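You operate a simulated robot arm through the tools that you are given. There is no shell and no other tool. Be economical: measure what you need, move in short steps, check, and stop when the job is done.

You run a simulated robot arm. Do the job below in one go: nothing can be reset, and whatever is moved stays where it is left.

Task
Shut the change parts door. Then take the pack of mats on the top of the setting bench and put it away on the top of the shelf on tunnel two. Then fetch the pack with a blue knob and set it on the top of the setting bench. Then put the pack with a red knob on the top of the setting bench. Then put the pack with a purple knob on the top of the drawer cabinet. Then take the yellow filter and put it on the top of the cream cabinet. Then take the blue filter and leave it on the top of the setting bench. Do these in the order given.

Only the result counts: the job must be done as asked and must still hold three seconds after the hand-in. Knocking over, shifting, dropping, spilling or breaking anything else fails it.

Robot
A 7-joint arm with a vacuum gripper on a trunk, on a base that drives. Base frame: it is fixed to the floor where the robot stands at the start and does not move with it; the origin is under the middle of the robot, x ahead of it, y to its left, z up. Lengths are in m, angles in rad, forces in N, time in s.
With the tool pointing down near the work surface it reaches from about 0.1 to 0.62 m from the robot's upright axis, wherever it stands. Its first joint turns from -1.204 to 3.002 rad. Places, roughly: blue filter [-0.75, -0.25, 1]; change parts door [0.6, -0.1, 0.5]; pack of mats [1, 0.5, 1]; pack with a blue knob (14x14x13 cm) [0.3, -0.7, 0.9]; pack with a purple knob (14x18x13 cm) [-0.4, -0.9, 0.9]; pack with a red knob (18x14x13 cm) [-0.4, -0.7, 0.9]; top of the cream cabinet [-3.3, -0.9, 0.9]; top of the drawer cabinet [1, 2.1, 0.9]; top of the setting bench [1, 1, 0.9]; top of the shelf on tunnel two (21x82 cm) [-5.04, -0.26, 0.88]; yellow filter [-0.75, -0.5, 1]. Payload 1.06 kg.
Tool frame: the origin (TCP) lies in the middle of the cups' lips, and z points out of the cups. The gripper has 1 cup of 0.024 m across, covering 0.024 by 0.024 m (tool x, y); the bellows give 0.008 m. With the vacuum on, a cup seals on a smooth face that it is pressed against (1 to 4 N); it does not hold porous or soft things. The pull reaches 23 N.
Orientation is that of the tool frame in the base frame, as a unit quaternion [x, y, z, w]. With the cups facing straight down, the tool's x points along the base's -x, its y along +y and its z along -z.

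Tools
- The arm moves only by the tool jog_arm. Its argument "motion" is one flat list of numbers, 7 for each row, row after row: the turn, a rotation vector about the base's x, y, z in rad, then the shift along the base's x, y, z in m, then the vacuum: 1 switches it on, -1 off. In form: [rx, ry, rz, tx, ty, tz, vac, rx, ry, rz, tx, ty, tz, vac, ...]. A call has 1 to 8 rows; each row is the pose to reach, as a shift and turn from the pose commanded when the call began. Each row takes 0.2 s and may step no farther than 0.05 m and 0.15 rad from the row before; otherwise, or with a gripper value out of range, the whole call is refused. Where a pose cannot be reached the arm comes as near as it can. A force on the tool above 40 N (or 10 N above the force at the start of the call, whichever is more), or a blocked arm, ends the call early, and 0.2 s more pass. The pull builds up within a second once a cup has sealed. Time passes only in rows, and 0.2 s behind the last, so rows that repeat a pose give it time. It gives the time, the measured TCP pose, the force on the tool (base axes) and the pull of the vacuum at its end, in the units of the frame above (readings bear some noise), with the torque about the TCP (base axes, N m) and any sound that the robot's microphone picked up.
- Cameras (640 x 400 px; columns grow to the right, rows downward): "scene" is now at [0.0904, -0.0881, 1.2453]; the picture's right is [-0.99, -0.17, 0.00], its down [-0.09, 0.51, -0.86] and it looks along [0.15, -0.85, -0.51] (base axes); focal length 214 px, centre (320, 200). "wrist" rides on the gripper at [0.078, 0.019, -0.096] in the tool frame; the picture's right is [-0.24, 0.97, 0.00], its down [-0.71, -0.17, -0.68] and it looks along [-0.67, -0.16, 0.73] (tool axes); focal length 243 px, centre (320, 200). There is no depth. A picture from a camera that has moved, and an enlarged one, comes with that camera's place and axes in the base frame and with its lens.
- capture(camera): a new picture of that camera. No time passes.
- move_column(by): slides the trunk up (or, below 0, down) by that many m; the arm and the scene camera ride with it, the base frame stays. It gives what a move gives, with no picture.
- drive_base(legs): drives the robot by 1 to 6 legs, each [ahead, left, turn to the left] in m, m and rad, along the robot's own axes; the way and the turn of a leg run together, so that a leg with both is an arc; at most 1.5 m and 3.142 rad a leg. The arm and the cameras ride along, it lands a little off, and it stops where it bumps. It gives what a move gives.
- pan_tilt(pan, tilt): turns the head with the scene camera to pan (to the left, within 1.396 rad either way) and tilt (down, from -0.506 to 1.204), counted from straight ahead of the robot. It gives what a move gives.
- inspect(camera, box): a new picture of the part [left, top, right, bottom] of that camera's present view, enlarged. No time passes.
- hand_in(): hands the job in; it is judged then, once.

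Go step by step. Nothing tells you exact positions but the pictures and the camera data: compare them with the known pose of the tool, close in by small moves and look again before you grip or let go. The budget is 196 turns and 174 pictures, counting those below and the enlarged ones. Unless the task says otherwise, let go and move clear before handing in.

The tools are called after ">>>" by a JSON object that holds its "method" and its "body". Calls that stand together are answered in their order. jog_arm: Moves the arm, as the interface text tells. Its arguments: {"type":"object","properties":{"motion":{"type":"array","items":{"type":"number"}}},"required":["motion"]} The other tools are called the same way: move_column (by) slides the trunk up or down; drive_base (legs) drives the base; pan_tilt (pan, tilt) turns the head that bears the scene camera; capture (camera) takes a picture; inspect (camera, box) takes an enlarged picture of a part of a camera's view; hand_in () hands the job in.

At the start:

```text
time_s: 0.0
ee_pos: [0.1861, -0.2597, 1.194]
tcp_rot: [0.0, 1.0, -0.001, 0.0]
force: [0.8, 0.0, -0.6]
ft_torque: [0.02, -0.02, 0.01]
pull: 0.0
trunk travel left (down, up): [-0.4, 0.092]
robot x, y, heading: [-0.0007, 0.0009, 0.001]
head pan, tilt: [-1.4, 0.539]
```

scene: 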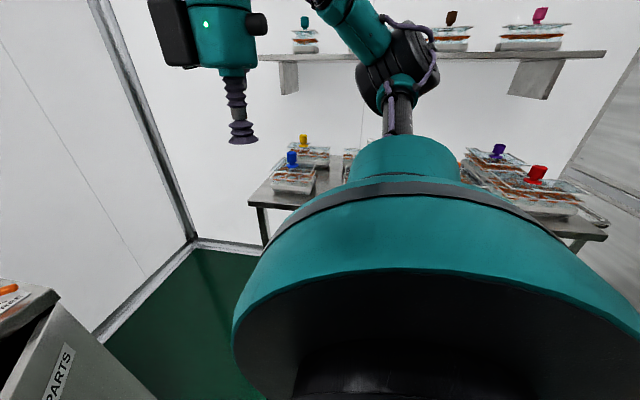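
wrist: 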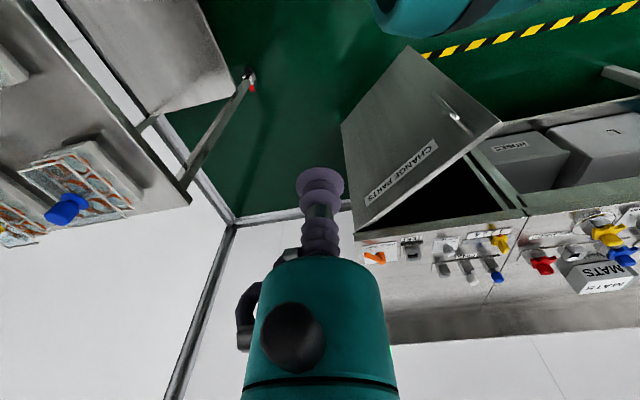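

I see a bench with packs to the right, and the change parts door hanging open ahead. I'll look around with the head first.

>>> {"method": "pan_tilt", "body": {"pan": -0.4, "tilt": 0.6}}

>>> {"method": "capture", "body": {"camera": "scene"}}

>>> {"method": "pan_tilt", "body": {"pan": 0.6, "tilt": 0.5}}

>>> {"method": "capture", "body": {"camera": "scene"}}

>>> {"method": "pan_tilt", "body": {"pan": 1.39, "tilt": 0.4}}

>>> {"method": "capture", "body": {"camera": "scene"}}

```text
time_s: 1.3
ee_pos: [0.1858, -0.2611, 1.1936]
tcp_rot: [0.0, 1.0, 0.0, 0.001]
force: [-0.2, -0.2, 0.5]
ft_torque: [-0.02, 0.04, -0.07]
pull: 0.1
trunk travel left (down, up): [-0.4, 0.092]
robot x, y, heading: [0.0002, -0.0025, 0.003]
head pan, tilt: [-0.4, 0.6]
```

```text
171 pictures are left
camera scene: at [0.1565, -0.0338, 1.2398], right [-0.39, -0.92, 0.0], down [-0.52, 0.22, -0.83], along [0.76, -0.32, -0.56], focal length 214 px, centre (320, 200)
```

scene: 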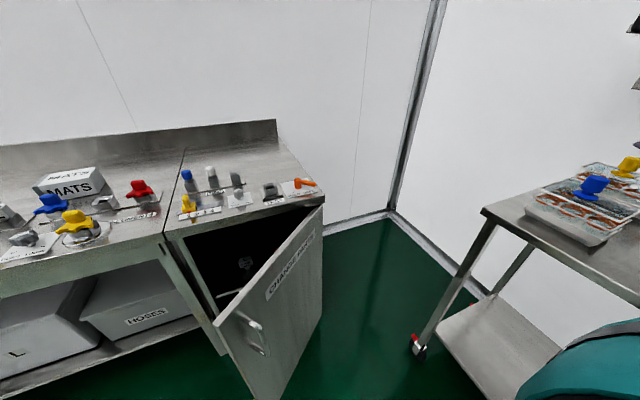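

```text
time_s: 2.5
ee_pos: [0.1848, -0.2598, 1.1949]
tcp_rot: [0.0, 1.0, 0.0, 0.001]
force: [0.9, -0.5, 0.8]
ft_torque: [-0.05, -0.01, 0.02]
pull: 0.2
trunk travel left (down, up): [-0.4, 0.092]
robot x, y, heading: [0.0001, -0.0013, 0.002]
head pan, tilt: [0.6, 0.499]
```

```text
170 pictures are left
camera scene: at [0.1502, 0.052, 1.2488], right [0.56, -0.83, 0.0], down [-0.4, -0.27, -0.88], along [0.72, 0.5, -0.48], focal length 214 px, centre (320, 200)
```

scene: 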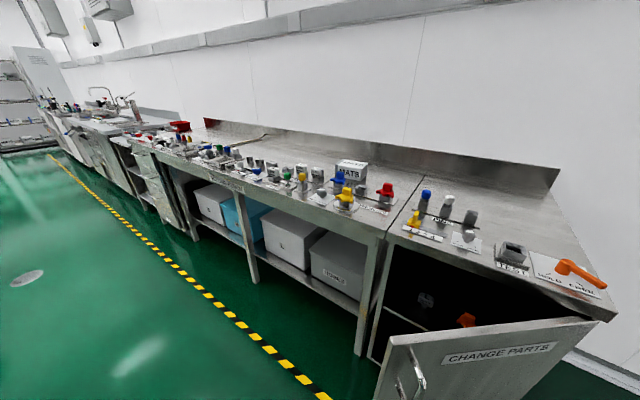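

```text
time_s: 3.7
ee_pos: [0.1864, -0.2604, 1.1936]
tcp_rot: [-0.001, 1.0, 0.0, 0.001]
force: [-0.7, -0.4, -0.3]
ft_torque: [0.02, 0.01, -0.02]
pull: 0.0
trunk travel left (down, up): [-0.4, 0.092]
robot x, y, heading: [-0.0005, -0.002, -0.001]
head pan, tilt: [1.389, 0.4]
```

```text
169 pictures are left
camera scene: at [0.0919, 0.0918, 1.258], right [0.98, -0.18, 0.0], down [-0.07, -0.38, -0.92], along [0.17, 0.91, -0.39], focal length 214 px, centre (320, 200)
```

scene: 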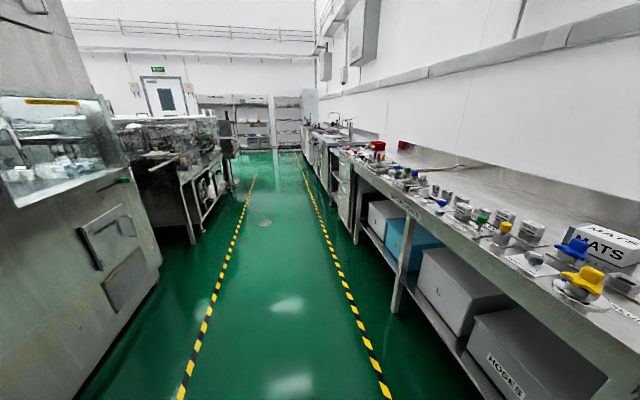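

The door is ajar about 0.65 rad, with its hinge near (0.64,-0.25) and its free edge near (0.4,0.06). I'll tip the tool to point ahead (+x) so it can push the door.

>>> {"method": "jog_arm", "body": {"motion": [0, -0.14, 0, 0.02, 0.02, 0, -1, 0, -0.28, 0, 0.04, 0.04, 0, -1, 0, -0.42, 0, 0.06, 0.06, 0, -1, 0, -0.56, 0, 0.08, 0.08, 0, -1, 0, -0.7, 0, 0.1, 0.1, 0, -1, 0, -0.84, 0, 0.11, 0.12, 0, -1, 0, -0.98, 0, 0.12, 0.14, 0, -1, 0, -1.12, 0, 0.13, 0.16, 0, -1]}}

>>> {"method": "pan_tilt", "body": {"pan": -0.3, "tilt": 0.8}}

>>> {"method": "capture", "body": {"camera": "scene"}}

```text
time_s: 5.5
ee_pos: [0.3164, -0.0995, 1.1926]
tcp_rot: [0.0, 0.847, 0.0, 0.532]
force: [-0.3, 0.7, 0.9]
ft_torque: [-0.01, 0.01, -0.03]
pull: 0.1
trunk travel left (down, up): [-0.4, 0.092]
robot x, y, heading: [-0.0, 0.0019, 0.006]
head pan, tilt: [1.389, 0.4]
```

```text
time_s: 7.2
ee_pos: [0.3153, -0.1009, 1.1914]
tcp_rot: [0.0, 0.848, 0.0, 0.53]
force: [-0.2, 0.9, 0.2]
ft_torque: [0.03, -0.01, 0.04]
pull: 0.0
trunk travel left (down, up): [-0.4, 0.092]
robot x, y, heading: [-0.0019, -0.0017, -0.001]
head pan, tilt: [-0.3, 0.799]
```

```text
168 pictures are left
camera scene: at [0.1575, -0.0063, 1.2265], right [-0.08, -1.0, 0.0], down [-0.68, 0.06, -0.73], along [0.73, -0.06, -0.69], focal length 214 px, centre (320, 200)
```

scene: 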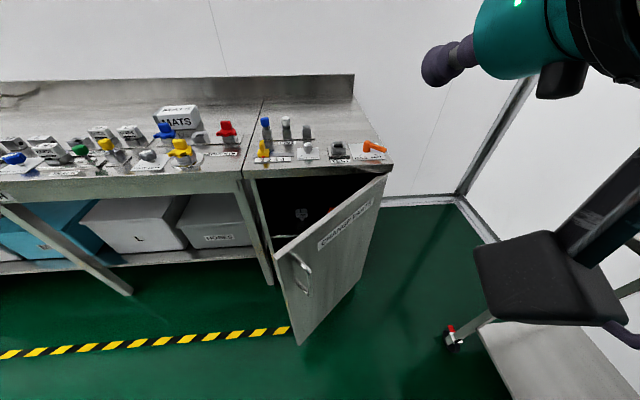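

The camera shows the door, the tool and arm parts to the right. Before lowering I'll check the elbow's clearance to the bench.

>>> {"method": "pan_tilt", "body": {"pan": -1.1, "tilt": 0.7}}

>>> {"method": "capture", "body": {"camera": "scene"}}

>>> {"method": "capture", "body": {"camera": "wrist"}}

```text
time_s: 8.3
ee_pos: [0.3156, -0.1, 1.1931]
tcp_rot: [0.001, 0.847, 0.002, 0.532]
force: [-0.6, 0.3, 0.3]
ft_torque: [-0.03, 0.02, 0.0]
pull: 0.1
trunk travel left (down, up): [-0.4, 0.092]
robot x, y, heading: [-0.0, -0.0026, -0.005]
head pan, tilt: [-1.1, 0.7]
```

```text
167 pictures are left
camera scene: at [0.158, -0.0062, 1.2276], right [-0.08, -1.0, 0.0], down [-0.67, 0.06, -0.74], along [0.73, -0.06, -0.68], focal length 214 px, centre (320, 200)
```

scene: 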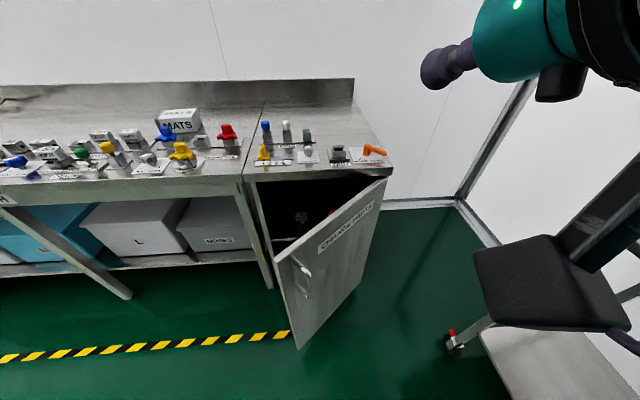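

```text
166 pictures are left
camera wrist: at [0.1959, -0.0807, 1.1662], right [0.1, 0.97, 0.22], down [-0.31, -0.18, 0.93], along [0.95, -0.16, 0.28], focal length 243 px, centre (320, 200)
```

wrist: 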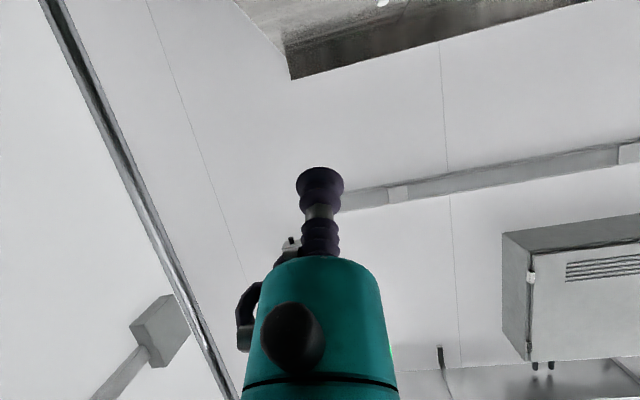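

The head seems blocked by the forearm (the view stays at about -0.08 rad), so I'll pan it back and move the arm ahead.

>>> {"method": "pan_tilt", "body": {"pan": 0.3, "tilt": 0.9}}

>>> {"method": "jog_arm", "body": {"motion": [0, -0.1, 0, 0.02, 0.0, -0.04, -1, 0, -0.2, 0, 0.04, 0.0, -0.08, -1, 0, -0.3, 0, 0.04, 0, -0.12, -1, 0, -0.4, 0, 0.04, 0, -0.16, -1]}}

>>> {"method": "capture", "body": {"camera": "scene"}}

```text
time_s: 9.9
ee_pos: [0.3152, -0.0993, 1.1939]
tcp_rot: [0.001, 0.847, 0.0, 0.532]
force: [0.4, 0.1, 0.2]
ft_torque: [0.01, 0.01, 0.01]
pull: 0.1
trunk travel left (down, up): [-0.4, 0.092]
robot x, y, heading: [0.0042, 0.0, 0.003]
head pan, tilt: [0.3, 0.901]
```

```text
time_s: 10.9
ee_pos: [0.4336, -0.1243, 1.1166]
tcp_rot: [-0.017, 0.748, -0.005, 0.664]
force: [0.9, 0.7, 0.4]
ft_torque: [0.02, -0.01, -0.03]
pull: 0.1
out of reach, approached as far as the arm can: row 1, 2, 3, 4
trunk travel left (down, up): [-0.4, 0.092]
robot x, y, heading: [-0.0011, 0.0005, 0.002]
head pan, tilt: [0.3, 0.901]
```

```text
165 pictures are left
camera scene: at [0.149, 0.0238, 1.2146], right [0.3, -0.96, 0.0], down [-0.75, -0.23, -0.62], along [0.59, 0.18, -0.78], focal length 214 px, centre (320, 200)
```

scene: 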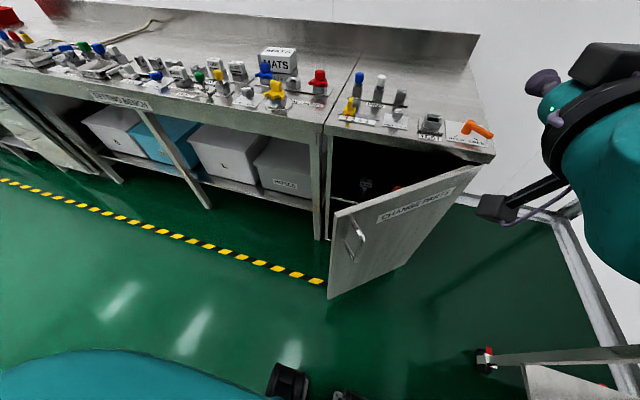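

The tool points forward at z 1.12 with the door about 10 cm ahead of it. I'll lower the trunk, then look.

>>> {"method": "move_column", "body": {"by": -0.38}}

>>> {"method": "capture", "body": {"camera": "scene"}}

>>> {"method": "capture", "body": {"camera": "wrist"}}

```text
time_s: 14.5
ee_pos: [0.4975, -0.1289, 0.5938]
tcp_rot: [-0.016, 0.863, -0.002, 0.506]
force: [0.5, 0.1, -0.2]
ft_torque: [-0.04, 0.04, 0.01]
pull: 0.1
trunk travel left (down, up): [-0.02, 0.472]
robot x, y, heading: [0.0016, -0.0001, 0.005]
head pan, tilt: [0.3, 0.901]
```

```text
164 pictures are left
camera scene: at [0.2596, 0.023, 0.819], right [0.3, -0.96, 0.0], down [-0.75, -0.23, -0.62], along [0.59, 0.18, -0.78], focal length 214 px, centre (320, 200)
```

scene: 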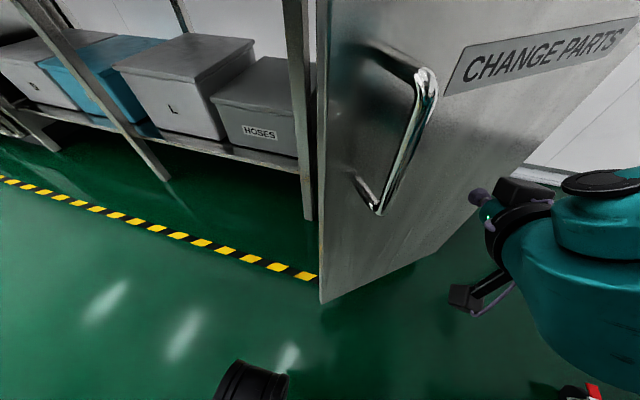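

```text
163 pictures are left
camera wrist: at [0.3768, -0.1131, 0.5726], right [0.09, 0.98, 0.19], down [-0.25, -0.16, 0.96], along [0.96, -0.13, 0.23], focal length 243 px, centre (320, 200)
```

wrist: 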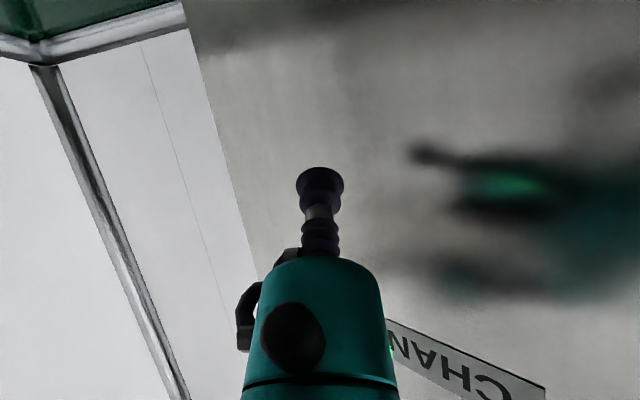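

The tool is now at z 0.59, in front of the door face. I'll shift it left towards the free side while backing off, then push forward.

>>> {"method": "jog_arm", "body": {"motion": [0, 0, 0, -0.05, 0, 0, -1, 0, 0, 0, -0.1, 0, 0, -1, 0, 0, 0, -0.11, 0.04, 0, -1, 0, 0, 0, -0.11, 0.08, 0, -1, 0, 0, 0, -0.11, 0.1, 0, -1]}}

>>> {"method": "capture", "body": {"camera": "wrist"}}

```text
time_s: 15.7
ee_pos: [0.4732, -0.0698, 0.6089]
tcp_rot: [-0.016, 0.863, -0.002, 0.506]
force: [-0.1, -0.3, -1.0]
ft_torque: [0.0, 0.0, 0.01]
pull: 0.1
out of reach, approached as far as the arm can: row 1, 2, 3, 4, 5
trunk travel left (down, up): [-0.02, 0.472]
robot x, y, heading: [-0.0001, 0.0027, -0.0]
head pan, tilt: [0.3, 0.901]
```

```text
162 pictures are left
camera wrist: at [0.3516, -0.0545, 0.5886], right [0.09, 0.98, 0.19], down [-0.25, -0.16, 0.96], along [0.96, -0.13, 0.23], focal length 243 px, centre (320, 200)
```

wrist: 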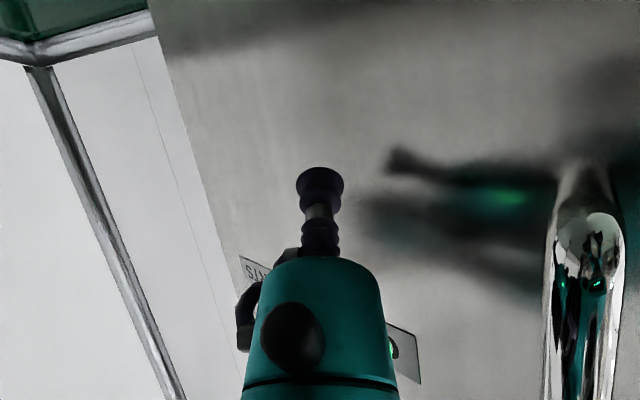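

The tool is about 3 cm short of the door face, right of the handle. I'll push forward.

>>> {"method": "jog_arm", "body": {"motion": [0, 0, 0, 0.04, 0, 0, -1, 0, 0, 0, 0.07, 0, 0, -1, 0, 0, 0, 0.1, 0, 0, -1, 0, 0, 0, 0.13, 0, 0, -1, 0, 0, 0, 0.15, 0, 0, -1]}}

>>> {"method": "capture", "body": {"camera": "scene"}}

```text
time_s: 16.9
ee_pos: [0.6247, -0.0707, 0.608]
tcp_rot: [-0.016, 0.863, -0.002, 0.505]
force: [-0.1, 0.2, 0.0]
ft_torque: [0.01, -0.04, 0.0]
pull: 0.1
trunk travel left (down, up): [-0.02, 0.472]
robot x, y, heading: [-0.0019, -0.001, -0.0]
head pan, tilt: [0.3, 0.901]
```

```text
161 pictures are left
camera scene: at [0.2596, 0.023, 0.819], right [0.3, -0.96, 0.0], down [-0.75, -0.23, -0.62], along [0.59, 0.18, -0.78], focal length 214 px, centre (320, 200)
```

scene: 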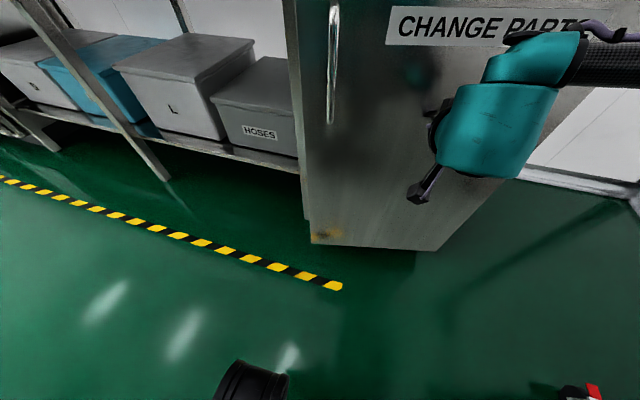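

The door has swung nearly shut. I'll press until there's a resisting force.

>>> {"method": "jog_arm", "body": {"motion": [0, 0, 0, 0.02, 0, 0, -1, 0, 0, 0, 0.04, 0, 0, -1, 0, 0, 0, 0.06, 0, 0, -1]}}

>>> {"method": "capture", "body": {"camera": "scene"}}

```text
time_s: 17.7
ee_pos: [0.6826, -0.0704, 0.6086]
tcp_rot: [-0.015, 0.863, -0.002, 0.505]
force: [-0.1, 0.4, 0.2]
ft_torque: [0.05, 0.02, 0.01]
pull: 0.1
trunk travel left (down, up): [-0.02, 0.472]
robot x, y, heading: [0.0002, 0.0009, 0.004]
head pan, tilt: [0.3, 0.901]
```

```text
160 pictures are left
camera scene: at [0.2597, 0.023, 0.819], right [0.3, -0.96, 0.0], down [-0.75, -0.23, -0.62], along [0.59, 0.18, -0.78], focal length 214 px, centre (320, 200)
```

scene: 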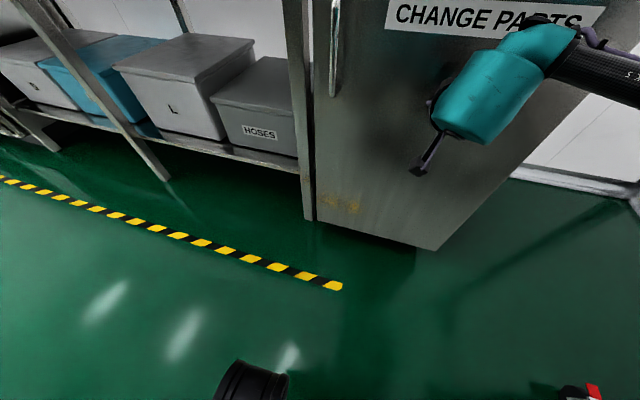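

It looks almost flush, though there's no resistance yet. I'll push a little more.

>>> {"method": "jog_arm", "body": {"motion": [0, 0, 0, 0.01, 0, 0, -1, 0, 0, 0, 0.02, 0, 0, -1, 0, 0, 0, 0.03, 0, 0, -1, 0, 0, 0, 0.04, 0, 0, -1]}}

>>> {"method": "capture", "body": {"camera": "scene"}}

>>> {"method": "capture", "body": {"camera": "wrist"}}

```text
time_s: 18.5
ee_pos: [0.6982, -0.0808, 0.6052]
tcp_rot: [-0.019, 0.866, 0.0, 0.499]
force: [-14.8, -0.9, -2.7]
ft_torque: [0.05, -0.21, 0.04]
pull: 0.1
out of reach, approached as far as the arm can: row 1, 2, 3
trunk travel left (down, up): [-0.02, 0.472]
robot x, y, heading: [0.0027, -0.0023, -0.0]
head pan, tilt: [0.3, 0.901]
stopped in row 3: the force on the tool passed its limit at 42 N (the readings are from after the stop); the commanded pose is now the measured one
```

```text
159 pictures are left
camera scene: at [0.2588, 0.0228, 0.8191], right [0.3, -0.96, 0.0], down [-0.75, -0.23, -0.62], along [0.59, 0.18, -0.78], focal length 214 px, centre (320, 200)
```

scene: 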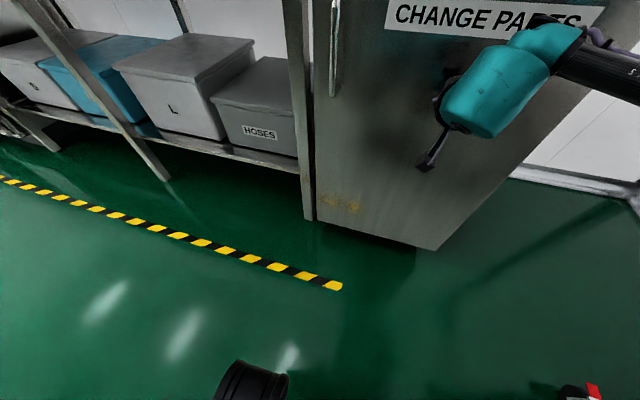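

```text
158 pictures are left
camera wrist: at [0.576, -0.0655, 0.5868], right [0.08, 0.98, 0.19], down [-0.23, -0.16, 0.96], along [0.97, -0.12, 0.21], focal length 243 px, centre (320, 200)
```

wrist: 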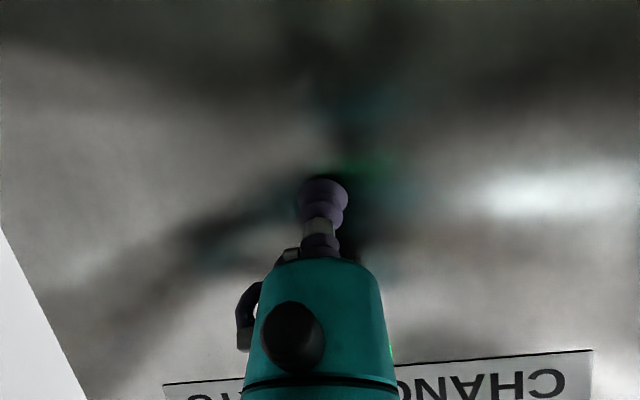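

The 42 N contact shows the door is against its stop. I'll withdraw and check it.

>>> {"method": "jog_arm", "body": {"motion": [0, 0, 0, -0.04, 0, 0, -1, 0, 0, 0, -0.08, 0, 0, -1, 0, 0, 0, -0.12, 0, 0, -1, 0, 0, 0, -0.16, 0, 0, -1, 0, 0, 0, -0.2, 0, 0, -1]}}

>>> {"method": "capture", "body": {"camera": "scene"}}

>>> {"method": "move_column", "body": {"by": 0.38}}

>>> {"method": "capture", "body": {"camera": "scene"}}

```text
time_s: 19.7
ee_pos: [0.4979, -0.0825, 0.6065]
tcp_rot: [-0.02, 0.865, 0.001, 0.501]
force: [0.1, -0.1, 0.2]
ft_torque: [-0.02, 0.01, -0.02]
pull: 0.0
trunk travel left (down, up): [-0.02, 0.472]
robot x, y, heading: [-0.0009, 0.0002, -0.0]
head pan, tilt: [0.3, 0.901]
```

```text
157 pictures are left
camera scene: at [0.2594, 0.023, 0.819], right [0.3, -0.96, 0.0], down [-0.75, -0.23, -0.62], along [0.59, 0.18, -0.78], focal length 214 px, centre (320, 200)
```

scene: 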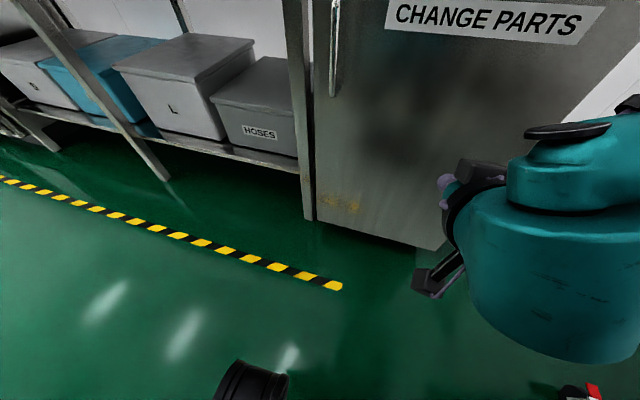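

```text
time_s: 23.4
ee_pos: [0.4995, -0.0813, 0.9866]
tcp_rot: [-0.018, 0.865, 0.0, 0.501]
force: [-0.3, 0.9, -0.3]
ft_torque: [-0.05, -0.02, -0.01]
pull: 0.1
trunk travel left (down, up): [-0.4, 0.092]
robot x, y, heading: [0.0013, -0.0018, 0.002]
head pan, tilt: [0.3, 0.901]
```

```text
156 pictures are left
camera scene: at [0.147, 0.023, 1.215], right [0.3, -0.96, 0.0], down [-0.75, -0.23, -0.62], along [0.59, 0.18, -0.78], focal length 214 px, centre (320, 200)
```

scene: 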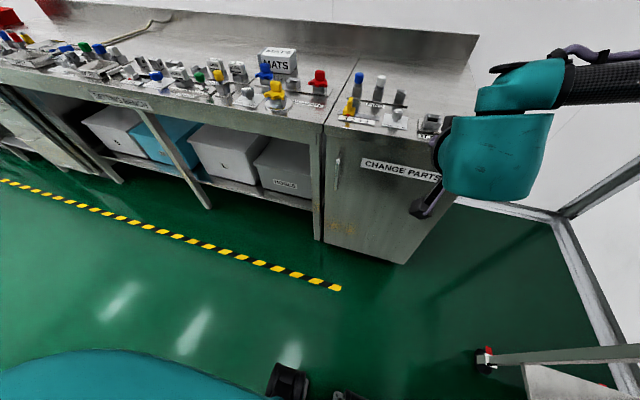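

The door is shut. Next I'll turn the tool back down, drive left alongside the setting bench, and look at the MATS pack.

>>> {"method": "jog_arm", "body": {"motion": [0, 0, 0, -0.02, 0, 0.04, -1, 0, 0.15, 0, -0.04, 0, 0.08, -1, 0, 0.3, 0, -0.05, 0, 0.12, -1, 0, 0.45, 0, -0.06, 0, 0.14, -1, 0, 0.6, 0, -0.07, 0, 0.14, -1, 0, 0.75, 0, -0.08, 0, 0.14, -1, 0, 0.9, 0, -0.1, 0, 0.14, -1, 0, 1.04, 0, -0.12, 0, 0.14, -1]}}

>>> {"method": "drive_base", "body": {"legs": [[0, 0.45, 0]]}}

>>> {"method": "capture", "body": {"camera": "scene"}}

>>> {"method": "capture", "body": {"camera": "wrist"}}

```text
time_s: 25.1
ee_pos: [0.3785, -0.0789, 1.1256]
tcp_rot: [-0.017, 1.0, 0.01, 0.004]
force: [0.2, 0.6, 1.1]
ft_torque: [0.0, 0.01, -0.01]
pull: 0.0
trunk travel left (down, up): [-0.4, 0.092]
robot x, y, heading: [0.0004, 0.0033, 0.0]
head pan, tilt: [0.3, 0.901]
```

```text
time_s: 29.6
ee_pos: [0.378, 0.3726, 1.1272]
tcp_rot: [-0.017, 1.0, 0.01, 0.005]
force: [0.4, -0.3, -0.4]
ft_torque: [-0.01, 0.04, -0.01]
pull: 0.1
trunk travel left (down, up): [-0.4, 0.092]
robot x, y, heading: [-0.004, 0.4503, 0.006]
head pan, tilt: [0.3, 0.901]
```

```text
155 pictures are left
camera scene: at [0.1464, 0.4744, 1.215], right [0.3, -0.95, 0.0], down [-0.75, -0.23, -0.62], along [0.59, 0.19, -0.78], focal length 214 px, centre (320, 200)
```

scene: 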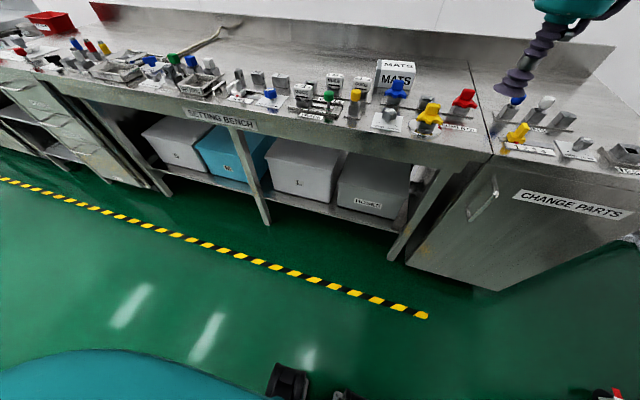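

```text
154 pictures are left
camera wrist: at [0.2998, 0.3869, 1.2226], right [0.2, 0.98, 0.02], down [0.71, -0.16, 0.69], along [0.68, -0.12, -0.72], focal length 243 px, centre (320, 200)
```

wrist: 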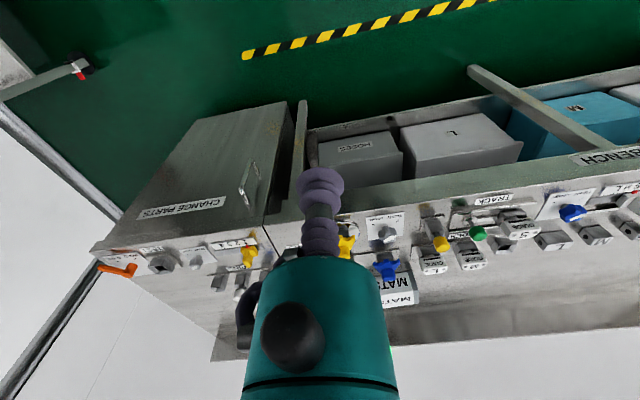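

The MATS pack sits near (1.0,0.47), well back on the bench, so I need to drive in close. I'll check the front of the base against the bench.

>>> {"method": "pan_tilt", "body": {"pan": 0, "tilt": 1.2}}

>>> {"method": "capture", "body": {"camera": "scene"}}

>>> {"method": "pan_tilt", "body": {"pan": 0, "tilt": 0.5}}

>>> {"method": "capture", "body": {"camera": "scene"}}

```text
time_s: 30.4
ee_pos: [0.3788, 0.3734, 1.126]
tcp_rot: [-0.018, 1.0, 0.009, 0.005]
force: [-0.2, -0.7, 1.3]
ft_torque: [0.03, -0.02, -0.01]
pull: 0.0
trunk travel left (down, up): [-0.4, 0.092]
robot x, y, heading: [-0.0012, 0.4479, 0.002]
head pan, tilt: [0.0, 1.201]
```

```text
153 pictures are left
camera scene: at [0.1303, 0.452, 1.1952], right [0.0, -1.0, 0.0], down [-0.93, 0.0, -0.36], along [0.36, 0.0, -0.93], focal length 214 px, centre (320, 200)
```

scene: 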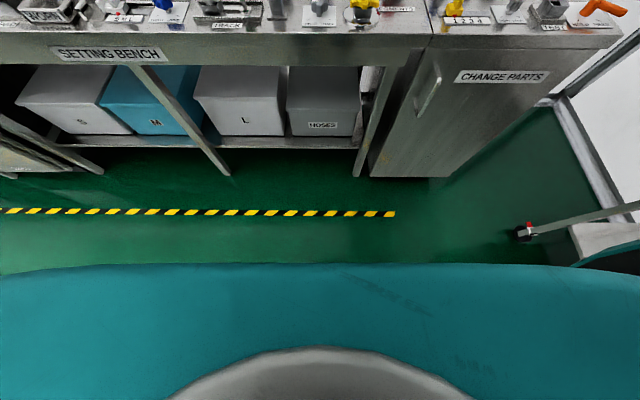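

```text
time_s: 31.5
ee_pos: [0.3789, 0.3714, 1.1266]
tcp_rot: [-0.018, 1.0, 0.01, 0.004]
force: [0.4, 0.6, -0.9]
ft_torque: [0.01, -0.02, 0.03]
pull: 0.1
trunk travel left (down, up): [-0.4, 0.092]
robot x, y, heading: [0.0, 0.4522, 0.001]
head pan, tilt: [0.0, 0.499]
```

```text
152 pictures are left
camera scene: at [0.1653, 0.452, 1.2488], right [0.0, -1.0, 0.0], down [-0.48, 0.0, -0.88], along [0.88, 0.0, -0.48], focal length 214 px, centre (320, 200)
```

scene: 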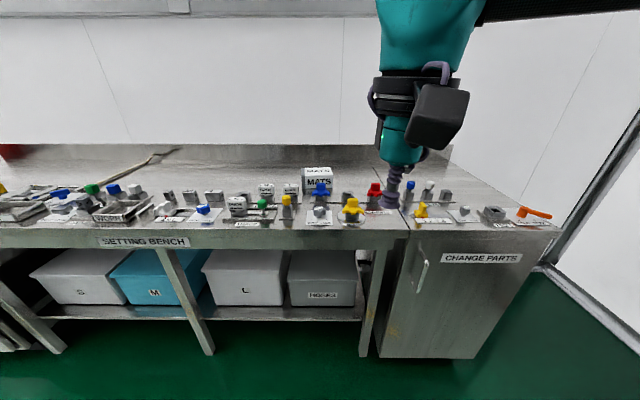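

The pack of mats is about x 0.82–0.92, y 0.46, with its top near z 0.97. The base's front is within x 0.22, so driving 0.33 ahead should fit.

>>> {"method": "drive_base", "body": {"legs": [[0.32, 0, 0]]}}

>>> {"method": "capture", "body": {"camera": "scene"}}

>>> {"method": "capture", "body": {"camera": "wrist"}}

```text
time_s: 33.6
ee_pos: [0.6994, 0.3743, 1.1248]
tcp_rot: [-0.019, 1.0, 0.009, 0.006]
force: [0.5, 0.4, 0.5]
ft_torque: [0.01, 0.01, 0.01]
pull: 0.2
trunk travel left (down, up): [-0.4, 0.092]
robot x, y, heading: [0.3237, 0.4502, 0.004]
head pan, tilt: [0.0, 0.499]
```

```text
151 pictures are left
camera scene: at [0.4858, 0.4538, 1.2488], right [0.01, -1.0, 0.0], down [-0.48, 0.0, -0.88], along [0.88, 0.0, -0.48], focal length 214 px, centre (320, 200)
```

scene: 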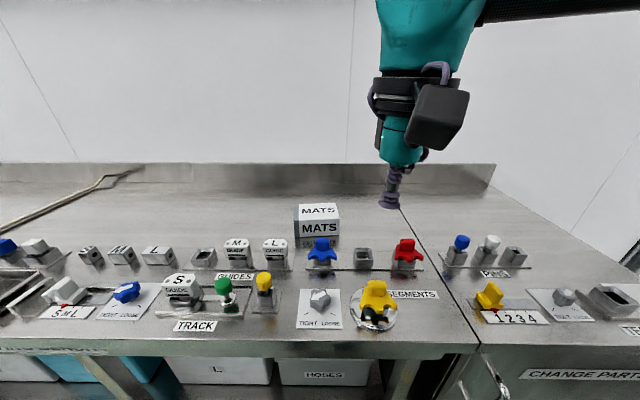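

```text
150 pictures are left
camera wrist: at [0.6205, 0.389, 1.2225], right [0.2, 0.98, 0.02], down [0.71, -0.16, 0.69], along [0.68, -0.12, -0.72], focal length 243 px, centre (320, 200)
```

wrist: 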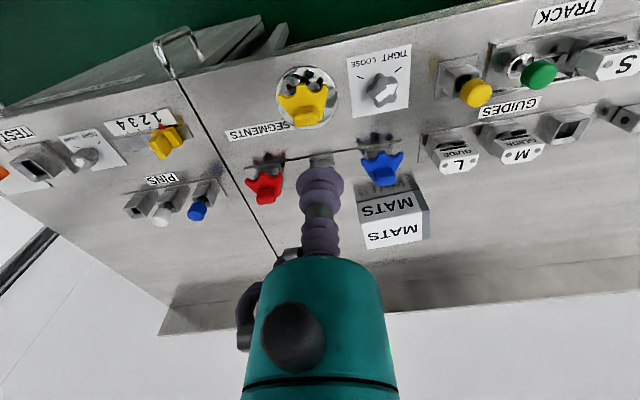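

Triangulating gives the mats top centre at about (1.03,0.46,0.915), the bench surface z at about 0.83 and the front edge at x of about 0.70. I'll drive another 0.12 ahead.

>>> {"method": "drive_base", "body": {"legs": [[0.12, 0.0, 0]]}}

>>> {"method": "jog_arm", "body": {"motion": [0, 0, 0, 0.03, 0.03, 0, -1, 0, 0, 0, 0.07, 0.06, 0, -1, 0, 0, 0, 0.11, 0.08, 0, -1]}}

>>> {"method": "capture", "body": {"camera": "scene"}}

>>> {"method": "capture", "body": {"camera": "wrist"}}

```text
time_s: 34.9
ee_pos: [0.8191, 0.3763, 1.1262]
tcp_rot: [-0.02, 1.0, 0.009, 0.005]
force: [-0.2, -0.2, 0.4]
ft_torque: [0.0, 0.04, 0.02]
pull: 0.1
trunk travel left (down, up): [-0.4, 0.092]
robot x, y, heading: [0.438, 0.4543, 0.009]
head pan, tilt: [0.0, 0.499]
```

```text
time_s: 35.7
ee_pos: [0.8682, 0.3511, 1.1198]
tcp_rot: [-0.02, 1.0, 0.01, 0.004]
force: [-0.7, 0.5, -0.1]
ft_torque: [-0.02, 0.0, 0.02]
pull: 0.1
out of reach, approached as far as the arm can: row 1, 2, 3
trunk travel left (down, up): [-0.4, 0.092]
robot x, y, heading: [0.4372, 0.4553, 0.011]
head pan, tilt: [0.0, 0.499]
```

```text
149 pictures are left
camera scene: at [0.6063, 0.454, 1.2487], right [0.01, -1.0, 0.0], down [-0.48, 0.0, -0.88], along [0.88, 0.01, -0.48], focal length 214 px, centre (320, 200)
```

scene: 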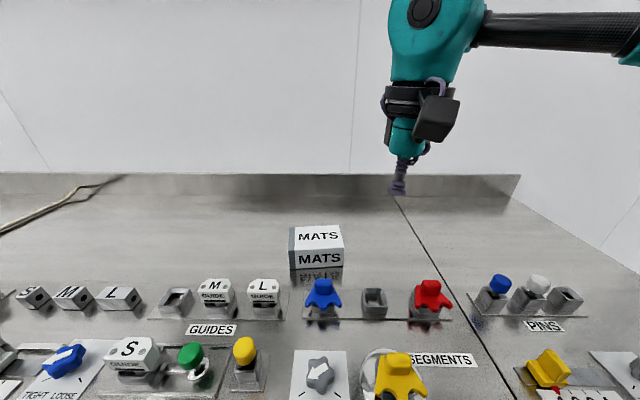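

```text
148 pictures are left
camera wrist: at [0.7884, 0.3657, 1.215], right [0.2, 0.98, 0.02], down [0.71, -0.16, 0.69], along [0.68, -0.12, -0.72], focal length 243 px, centre (320, 200)
```

wrist: 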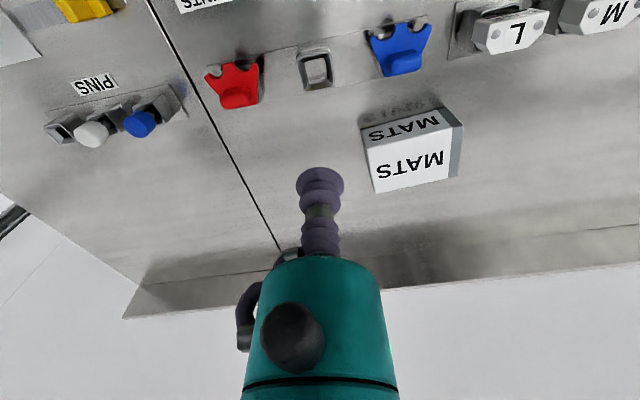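

The pack is in view ahead-left of the cup, but the arm reports limited reach at this height. I'll try lowering the trunk to ease the arm's posture.

>>> {"method": "move_column", "body": {"by": -0.1}}

>>> {"method": "jog_arm", "body": {"motion": [0, 0, 0, 0.02, 0.02, 0, -1, 0, 0, 0, 0.04, 0.04, 0, -1]}}

```text
time_s: 37.0
ee_pos: [0.8678, 0.3585, 1.019]
tcp_rot: [-0.02, 1.0, 0.009, 0.005]
force: [0.1, -0.6, -0.1]
ft_torque: [0.01, -0.04, -0.02]
pull: 0.1
trunk travel left (down, up): [-0.3, 0.192]
robot x, y, heading: [0.4387, 0.4556, 0.011]
head pan, tilt: [0.0, 0.499]
```

```text
time_s: 37.6
ee_pos: [0.8815, 0.3676, 1.0186]
tcp_rot: [-0.019, 1.0, 0.01, 0.005]
force: [0.2, -0.9, 0.1]
ft_torque: [-0.01, 0.02, 0.0]
pull: 0.0
out of reach, approached as far as the arm can: row 1, 2
trunk travel left (down, up): [-0.3, 0.192]
robot x, y, heading: [0.4395, 0.4541, 0.008]
head pan, tilt: [0.0, 0.499]
```

>>> {"method": "jog_arm", "body": {"motion": [0, 0, 0, 0.04, 0, 0, -1, 0, 0, 0, 0.08, 0, 0, -1]}}

>>> {"method": "jog_arm", "body": {"motion": [0, 0, 0, 0, 0.04, 0, -1, 0, 0, 0, 0, 0.08, 0, -1]}}

>>> {"method": "pan_tilt", "body": {"pan": -0.8, "tilt": 0.3}}

>>> {"method": "capture", "body": {"camera": "scene"}}

```text
time_s: 38.2
ee_pos: [0.9278, 0.3296, 1.0134]
tcp_rot: [-0.02, 1.0, 0.01, 0.005]
force: [0.6, 1.2, 0.5]
ft_torque: [0.0, 0.01, -0.01]
pull: 0.0
out of reach, approached as far as the arm can: row 1, 2
trunk travel left (down, up): [-0.3, 0.192]
robot x, y, heading: [0.4386, 0.452, 0.013]
head pan, tilt: [0.0, 0.499]
```

```text
time_s: 38.8
ee_pos: [0.9004, 0.3457, 1.0081]
tcp_rot: [-0.02, 1.0, 0.009, 0.006]
force: [-0.1, -0.1, 0.3]
ft_torque: [-0.01, -0.06, 0.04]
pull: 0.1
out of reach, approached as far as the arm can: row 1, 2
trunk travel left (down, up): [-0.3, 0.192]
robot x, y, heading: [0.4374, 0.4547, 0.007]
head pan, tilt: [0.0, 0.499]
```

```text
time_s: 40.0
ee_pos: [0.9003, 0.3458, 1.0086]
tcp_rot: [-0.02, 1.0, 0.01, 0.006]
force: [0.1, -0.2, -0.8]
ft_torque: [0.01, 0.0, 0.01]
pull: 0.1
trunk travel left (down, up): [-0.3, 0.192]
robot x, y, heading: [0.4375, 0.4506, 0.004]
head pan, tilt: [-0.799, 0.3]
```

```text
147 pictures are left
camera scene: at [0.6072, 0.3881, 1.1639], right [-0.71, -0.7, 0.0], down [-0.21, 0.21, -0.96], along [0.67, -0.68, -0.3], focal length 214 px, centre (320, 200)
```

scene: 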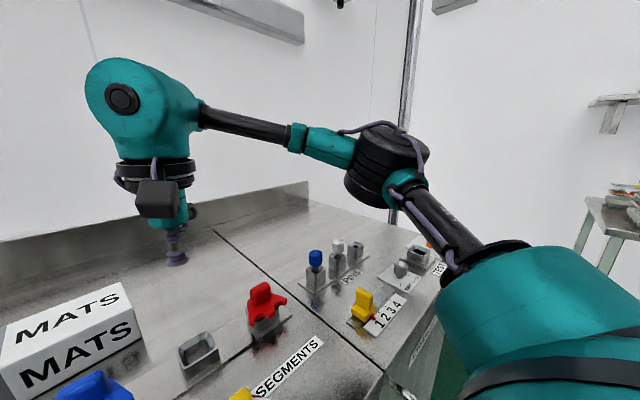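

The arm is fully visible with its elbow out to the right. A fixed tool yaw may be what limits it, so I'll turn the tool with the arm while moving left.

>>> {"method": "jog_arm", "body": {"motion": [0, 0, 0.1, 0.01, 0.03, 0, -1, 0, 0, 0.2, 0.02, 0.06, 0, -1, 0, 0, 0.3, 0.03, 0.09, 0, -1]}}

```text
time_s: 40.8
ee_pos: [0.8957, 0.3493, 1.0055]
tcp_rot: [-0.159, 0.987, 0.01, 0.005]
force: [0.3, 0.1, -0.1]
ft_torque: [0.02, 0.02, 0.02]
pull: 0.0
out of reach, approached as far as the arm can: row 1, 2, 3
trunk travel left (down, up): [-0.3, 0.192]
robot x, y, heading: [0.4367, 0.456, 0.012]
head pan, tilt: [-0.799, 0.3]
```

Translation left is still refused, so the arm may be mounted on the robot's right side. I'll look down at the mount.

>>> {"method": "pan_tilt", "body": {"pan": -1.39, "tilt": 1.0}}

>>> {"method": "capture", "body": {"camera": "scene"}}

>>> {"method": "pan_tilt", "body": {"pan": 0, "tilt": 1.2}}

>>> {"method": "capture", "body": {"camera": "scene"}}

```text
time_s: 41.8
ee_pos: [0.8954, 0.3487, 1.0056]
tcp_rot: [-0.159, 0.987, 0.01, 0.004]
force: [-0.5, -0.1, -0.5]
ft_torque: [0.0, 0.0, 0.03]
pull: 0.1
trunk travel left (down, up): [-0.3, 0.192]
robot x, y, heading: [0.4401, 0.455, 0.009]
head pan, tilt: [-1.389, 1.0]
```

```text
146 pictures are left
camera scene: at [0.5547, 0.3861, 1.1045], right [-0.98, -0.19, 0.0], down [-0.16, 0.83, -0.54], along [0.1, -0.53, -0.84], focal length 214 px, centre (320, 200)
```

scene: 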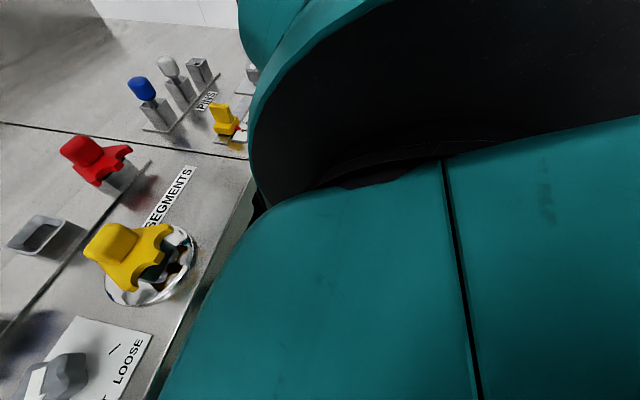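

```text
time_s: 43.4
ee_pos: [0.8964, 0.3498, 1.006]
tcp_rot: [-0.159, 0.987, 0.011, 0.003]
force: [-0.7, -0.1, 0.6]
ft_torque: [0.0, 0.0, 0.05]
pull: 0.3
trunk travel left (down, up): [-0.3, 0.192]
robot x, y, heading: [0.4397, 0.4531, 0.007]
head pan, tilt: [0.0, 1.201]
```

```text
145 pictures are left
camera scene: at [0.5975, 0.4549, 1.0918], right [0.01, -1.0, 0.0], down [-0.93, -0.01, -0.36], along [0.36, 0.0, -0.93], focal length 214 px, centre (320, 200)
```

scene: 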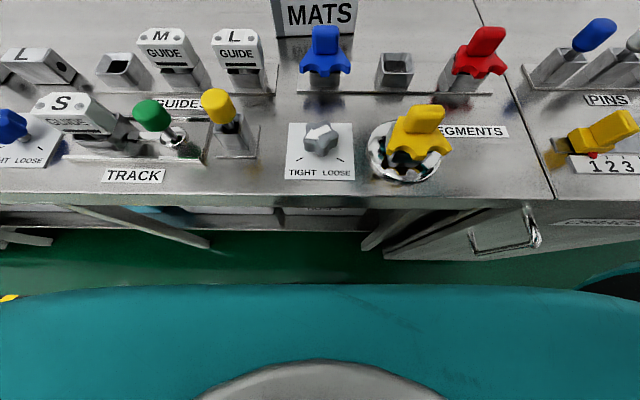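

The torso is wide and the arm is on its right shoulder, so its workspace lies to the robot's right-front. I'll raise the trunk and strafe left so that the pack lies in front of that shoulder.

>>> {"method": "move_column", "body": {"by": 0.1}}

>>> {"method": "drive_base", "body": {"legs": [[0, 0.3, 0]]}}

>>> {"method": "jog_arm", "body": {"motion": [0, 0, -0.1, 0, -0.04, 0, -1, 0, 0, -0.2, 0.02, -0.08, 0, -1, 0, 0, -0.3, 0.04, -0.12, 0, -1, 0, 0, -0.3, 0.07, -0.16, 0, -1, 0, 0, -0.3, 0.1, -0.18, 0, -1]}}

>>> {"method": "pan_tilt", "body": {"pan": -0.5, "tilt": 0.6}}

>>> {"method": "capture", "body": {"camera": "scene"}}

>>> {"method": "capture", "body": {"camera": "wrist"}}

```text
time_s: 44.7
ee_pos: [0.8944, 0.349, 1.106]
tcp_rot: [-0.169, 0.985, 0.01, 0.003]
force: [-0.1, 0.4, -0.1]
ft_torque: [-0.02, -0.01, 0.0]
pull: 0.1
trunk travel left (down, up): [-0.4, 0.092]
robot x, y, heading: [0.4412, 0.4524, 0.005]
head pan, tilt: [0.0, 1.201]
```

```text
time_s: 47.9
ee_pos: [0.8928, 0.6524, 1.1059]
tcp_rot: [-0.168, 0.986, 0.01, 0.004]
force: [-0.8, -0.4, -0.5]
ft_torque: [-0.02, 0.01, 0.04]
pull: 0.1
trunk travel left (down, up): [-0.4, 0.092]
robot x, y, heading: [0.4363, 0.7582, 0.003]
head pan, tilt: [0.0, 1.201]
```

```text
time_s: 49.1
ee_pos: [0.9835, 0.4774, 1.1071]
tcp_rot: [-0.017, 1.0, 0.01, 0.006]
force: [-0.2, 0.7, 0.0]
ft_torque: [0.04, -0.01, -0.01]
pull: 0.0
out of reach, approached as far as the arm can: row 5
trunk travel left (down, up): [-0.4, 0.092]
robot x, y, heading: [0.4375, 0.7576, 0.001]
head pan, tilt: [0.0, 1.201]
```

```text
time_s: 50.1
ee_pos: [0.9808, 0.4793, 1.106]
tcp_rot: [-0.016, 1.0, 0.01, 0.006]
force: [-0.2, 0.1, 0.9]
ft_torque: [0.02, 0.02, 0.01]
pull: 0.0
trunk travel left (down, up): [-0.4, 0.092]
robot x, y, heading: [0.4368, 0.7585, 0.005]
head pan, tilt: [-0.499, 0.6]
```

```text
144 pictures are left
camera scene: at [0.5904, 0.7163, 1.2397], right [-0.48, -0.88, 0.0], down [-0.5, 0.27, -0.82], along [0.73, -0.39, -0.57], focal length 214 px, centre (320, 200)
```

scene: 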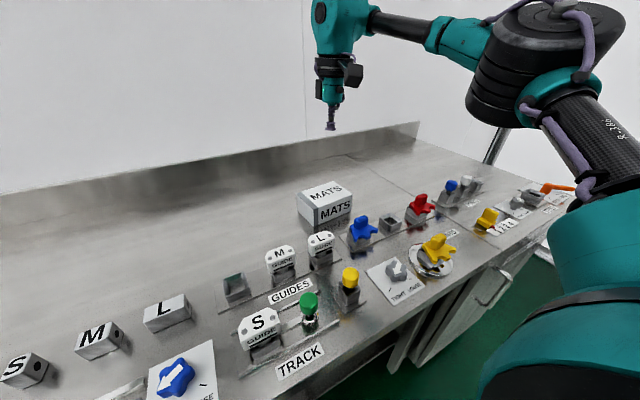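

```text
143 pictures are left
camera wrist: at [0.9027, 0.4926, 1.2024], right [0.2, 0.98, 0.02], down [0.71, -0.16, 0.69], along [0.68, -0.12, -0.72], focal length 243 px, centre (320, 200)
```

wrist: 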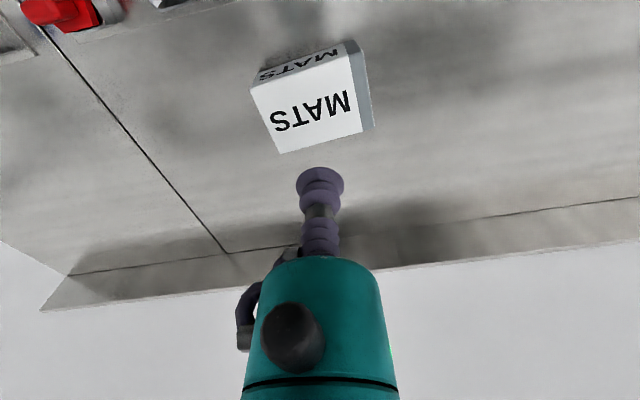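

I locate the pack top at about (1.01,0.47,0.925) and the cup is about 3 cm off. I'll lower and check again.

>>> {"method": "move_column", "body": {"by": -0.12}}

>>> {"method": "jog_arm", "body": {"motion": [0, 0, 0, 0.025, -0.007, 0, -1, 0, 0, 0, 0.025, -0.007, 0, -1]}}

>>> {"method": "capture", "body": {"camera": "wrist"}}

>>> {"method": "capture", "body": {"camera": "scene"}}

```text
time_s: 51.6
ee_pos: [0.9835, 0.478, 0.986]
tcp_rot: [-0.017, 1.0, 0.01, 0.006]
force: [-0.1, -0.8, -0.4]
ft_torque: [-0.02, 0.01, 0.01]
pull: 0.1
trunk travel left (down, up): [-0.28, 0.212]
robot x, y, heading: [0.437, 0.757, 0.001]
head pan, tilt: [-0.499, 0.6]
```

```text
time_s: 52.2
ee_pos: [1.0041, 0.475, 0.9861]
tcp_rot: [-0.024, 1.0, 0.006, 0.008]
force: [1.0, 0.4, 0.3]
ft_torque: [-0.01, 0.02, 0.02]
pull: 0.1
out of reach, approached as far as the arm can: row 1
trunk travel left (down, up): [-0.28, 0.212]
robot x, y, heading: [0.4402, 0.7578, 0.002]
head pan, tilt: [-0.499, 0.6]
```

```text
142 pictures are left
camera wrist: at [0.9256, 0.4891, 1.0823], right [0.19, 0.98, 0.01], down [0.71, -0.15, 0.69], along [0.68, -0.12, -0.72], focal length 243 px, centre (320, 200)
```

wrist: 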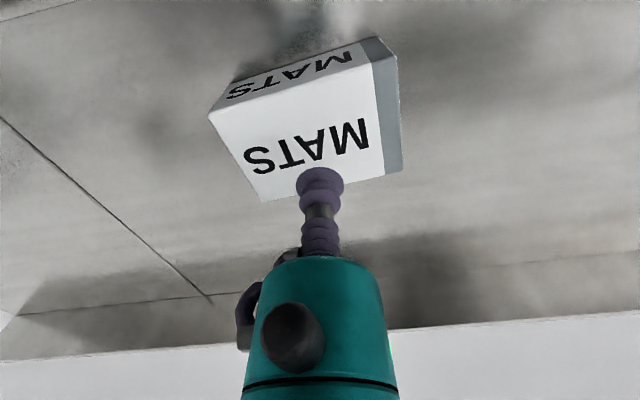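

```text
141 pictures are left
camera scene: at [0.6219, 0.7162, 1.1171], right [-0.48, -0.88, 0.0], down [-0.5, 0.27, -0.82], along [0.73, -0.39, -0.57], focal length 214 px, centre (320, 200)
```

scene: 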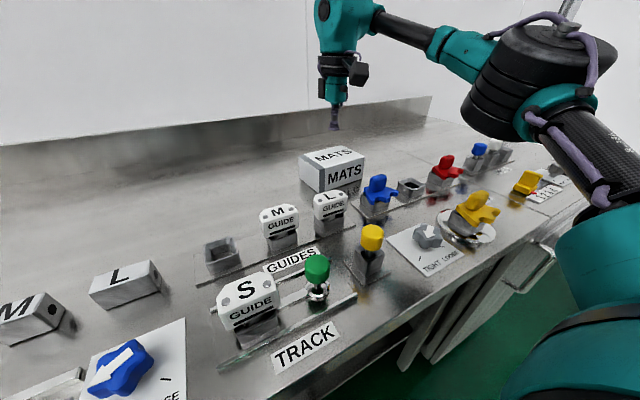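

The cup is above the pack, about 1 cm left of its centre. I'll correct that and descend with the vacuum on.

>>> {"method": "jog_arm", "body": {"motion": [0, 0, 0, 0.003, -0.008, -0.02, 1, 0, 0, 0, 0.003, -0.008, -0.035, 1, 0, 0, 0, 0.003, -0.008, -0.045, 1, 0, 0, 0, 0.003, -0.008, -0.045, 1]}}

>>> {"method": "capture", "body": {"camera": "wrist"}}

```text
time_s: 53.2
ee_pos: [1.0106, 0.4626, 0.9407]
tcp_rot: [-0.018, 1.0, 0.009, 0.005]
force: [0.7, -0.2, 0.2]
ft_torque: [0.0, 0.01, 0.02]
pull: 0.1
out of reach, approached as far as the arm can: row 1
trunk travel left (down, up): [-0.28, 0.212]
robot x, y, heading: [0.4395, 0.7583, 0.003]
head pan, tilt: [-0.499, 0.6]
```

```text
140 pictures are left
camera wrist: at [0.9326, 0.4771, 1.0369], right [0.2, 0.98, 0.02], down [0.71, -0.16, 0.69], along [0.68, -0.12, -0.72], focal length 243 px, centre (320, 200)
```

wrist: 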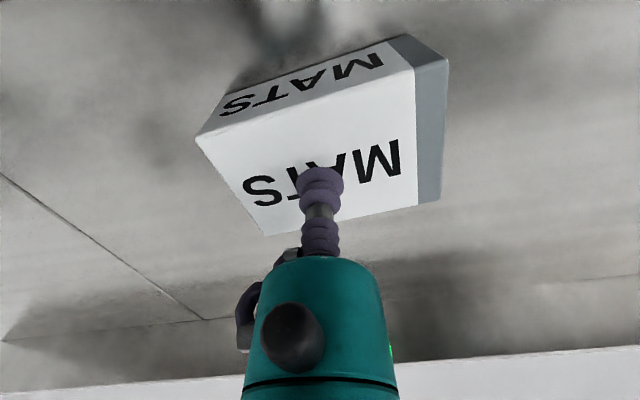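

Centred. Descending in small steps to seal.

>>> {"method": "jog_arm", "body": {"motion": [0, 0, 0, 0, 0, -0.006, 1, 0, 0, 0, 0, 0, -0.012, 1, 0, 0, 0, 0, 0, -0.018, 1, 0, 0, 0, 0, 0, -0.02, 1]}}

```text
time_s: 54.2
ee_pos: [1.0116, 0.4637, 0.9215]
tcp_rot: [-0.018, 1.0, 0.01, 0.005]
force: [-0.8, 0.2, -0.2]
ft_torque: [-0.09, 0.09, -0.01]
pull: 22.7
trunk travel left (down, up): [-0.28, 0.212]
robot x, y, heading: [0.4383, 0.7555, 0.004]
head pan, tilt: [-0.499, 0.6]
```

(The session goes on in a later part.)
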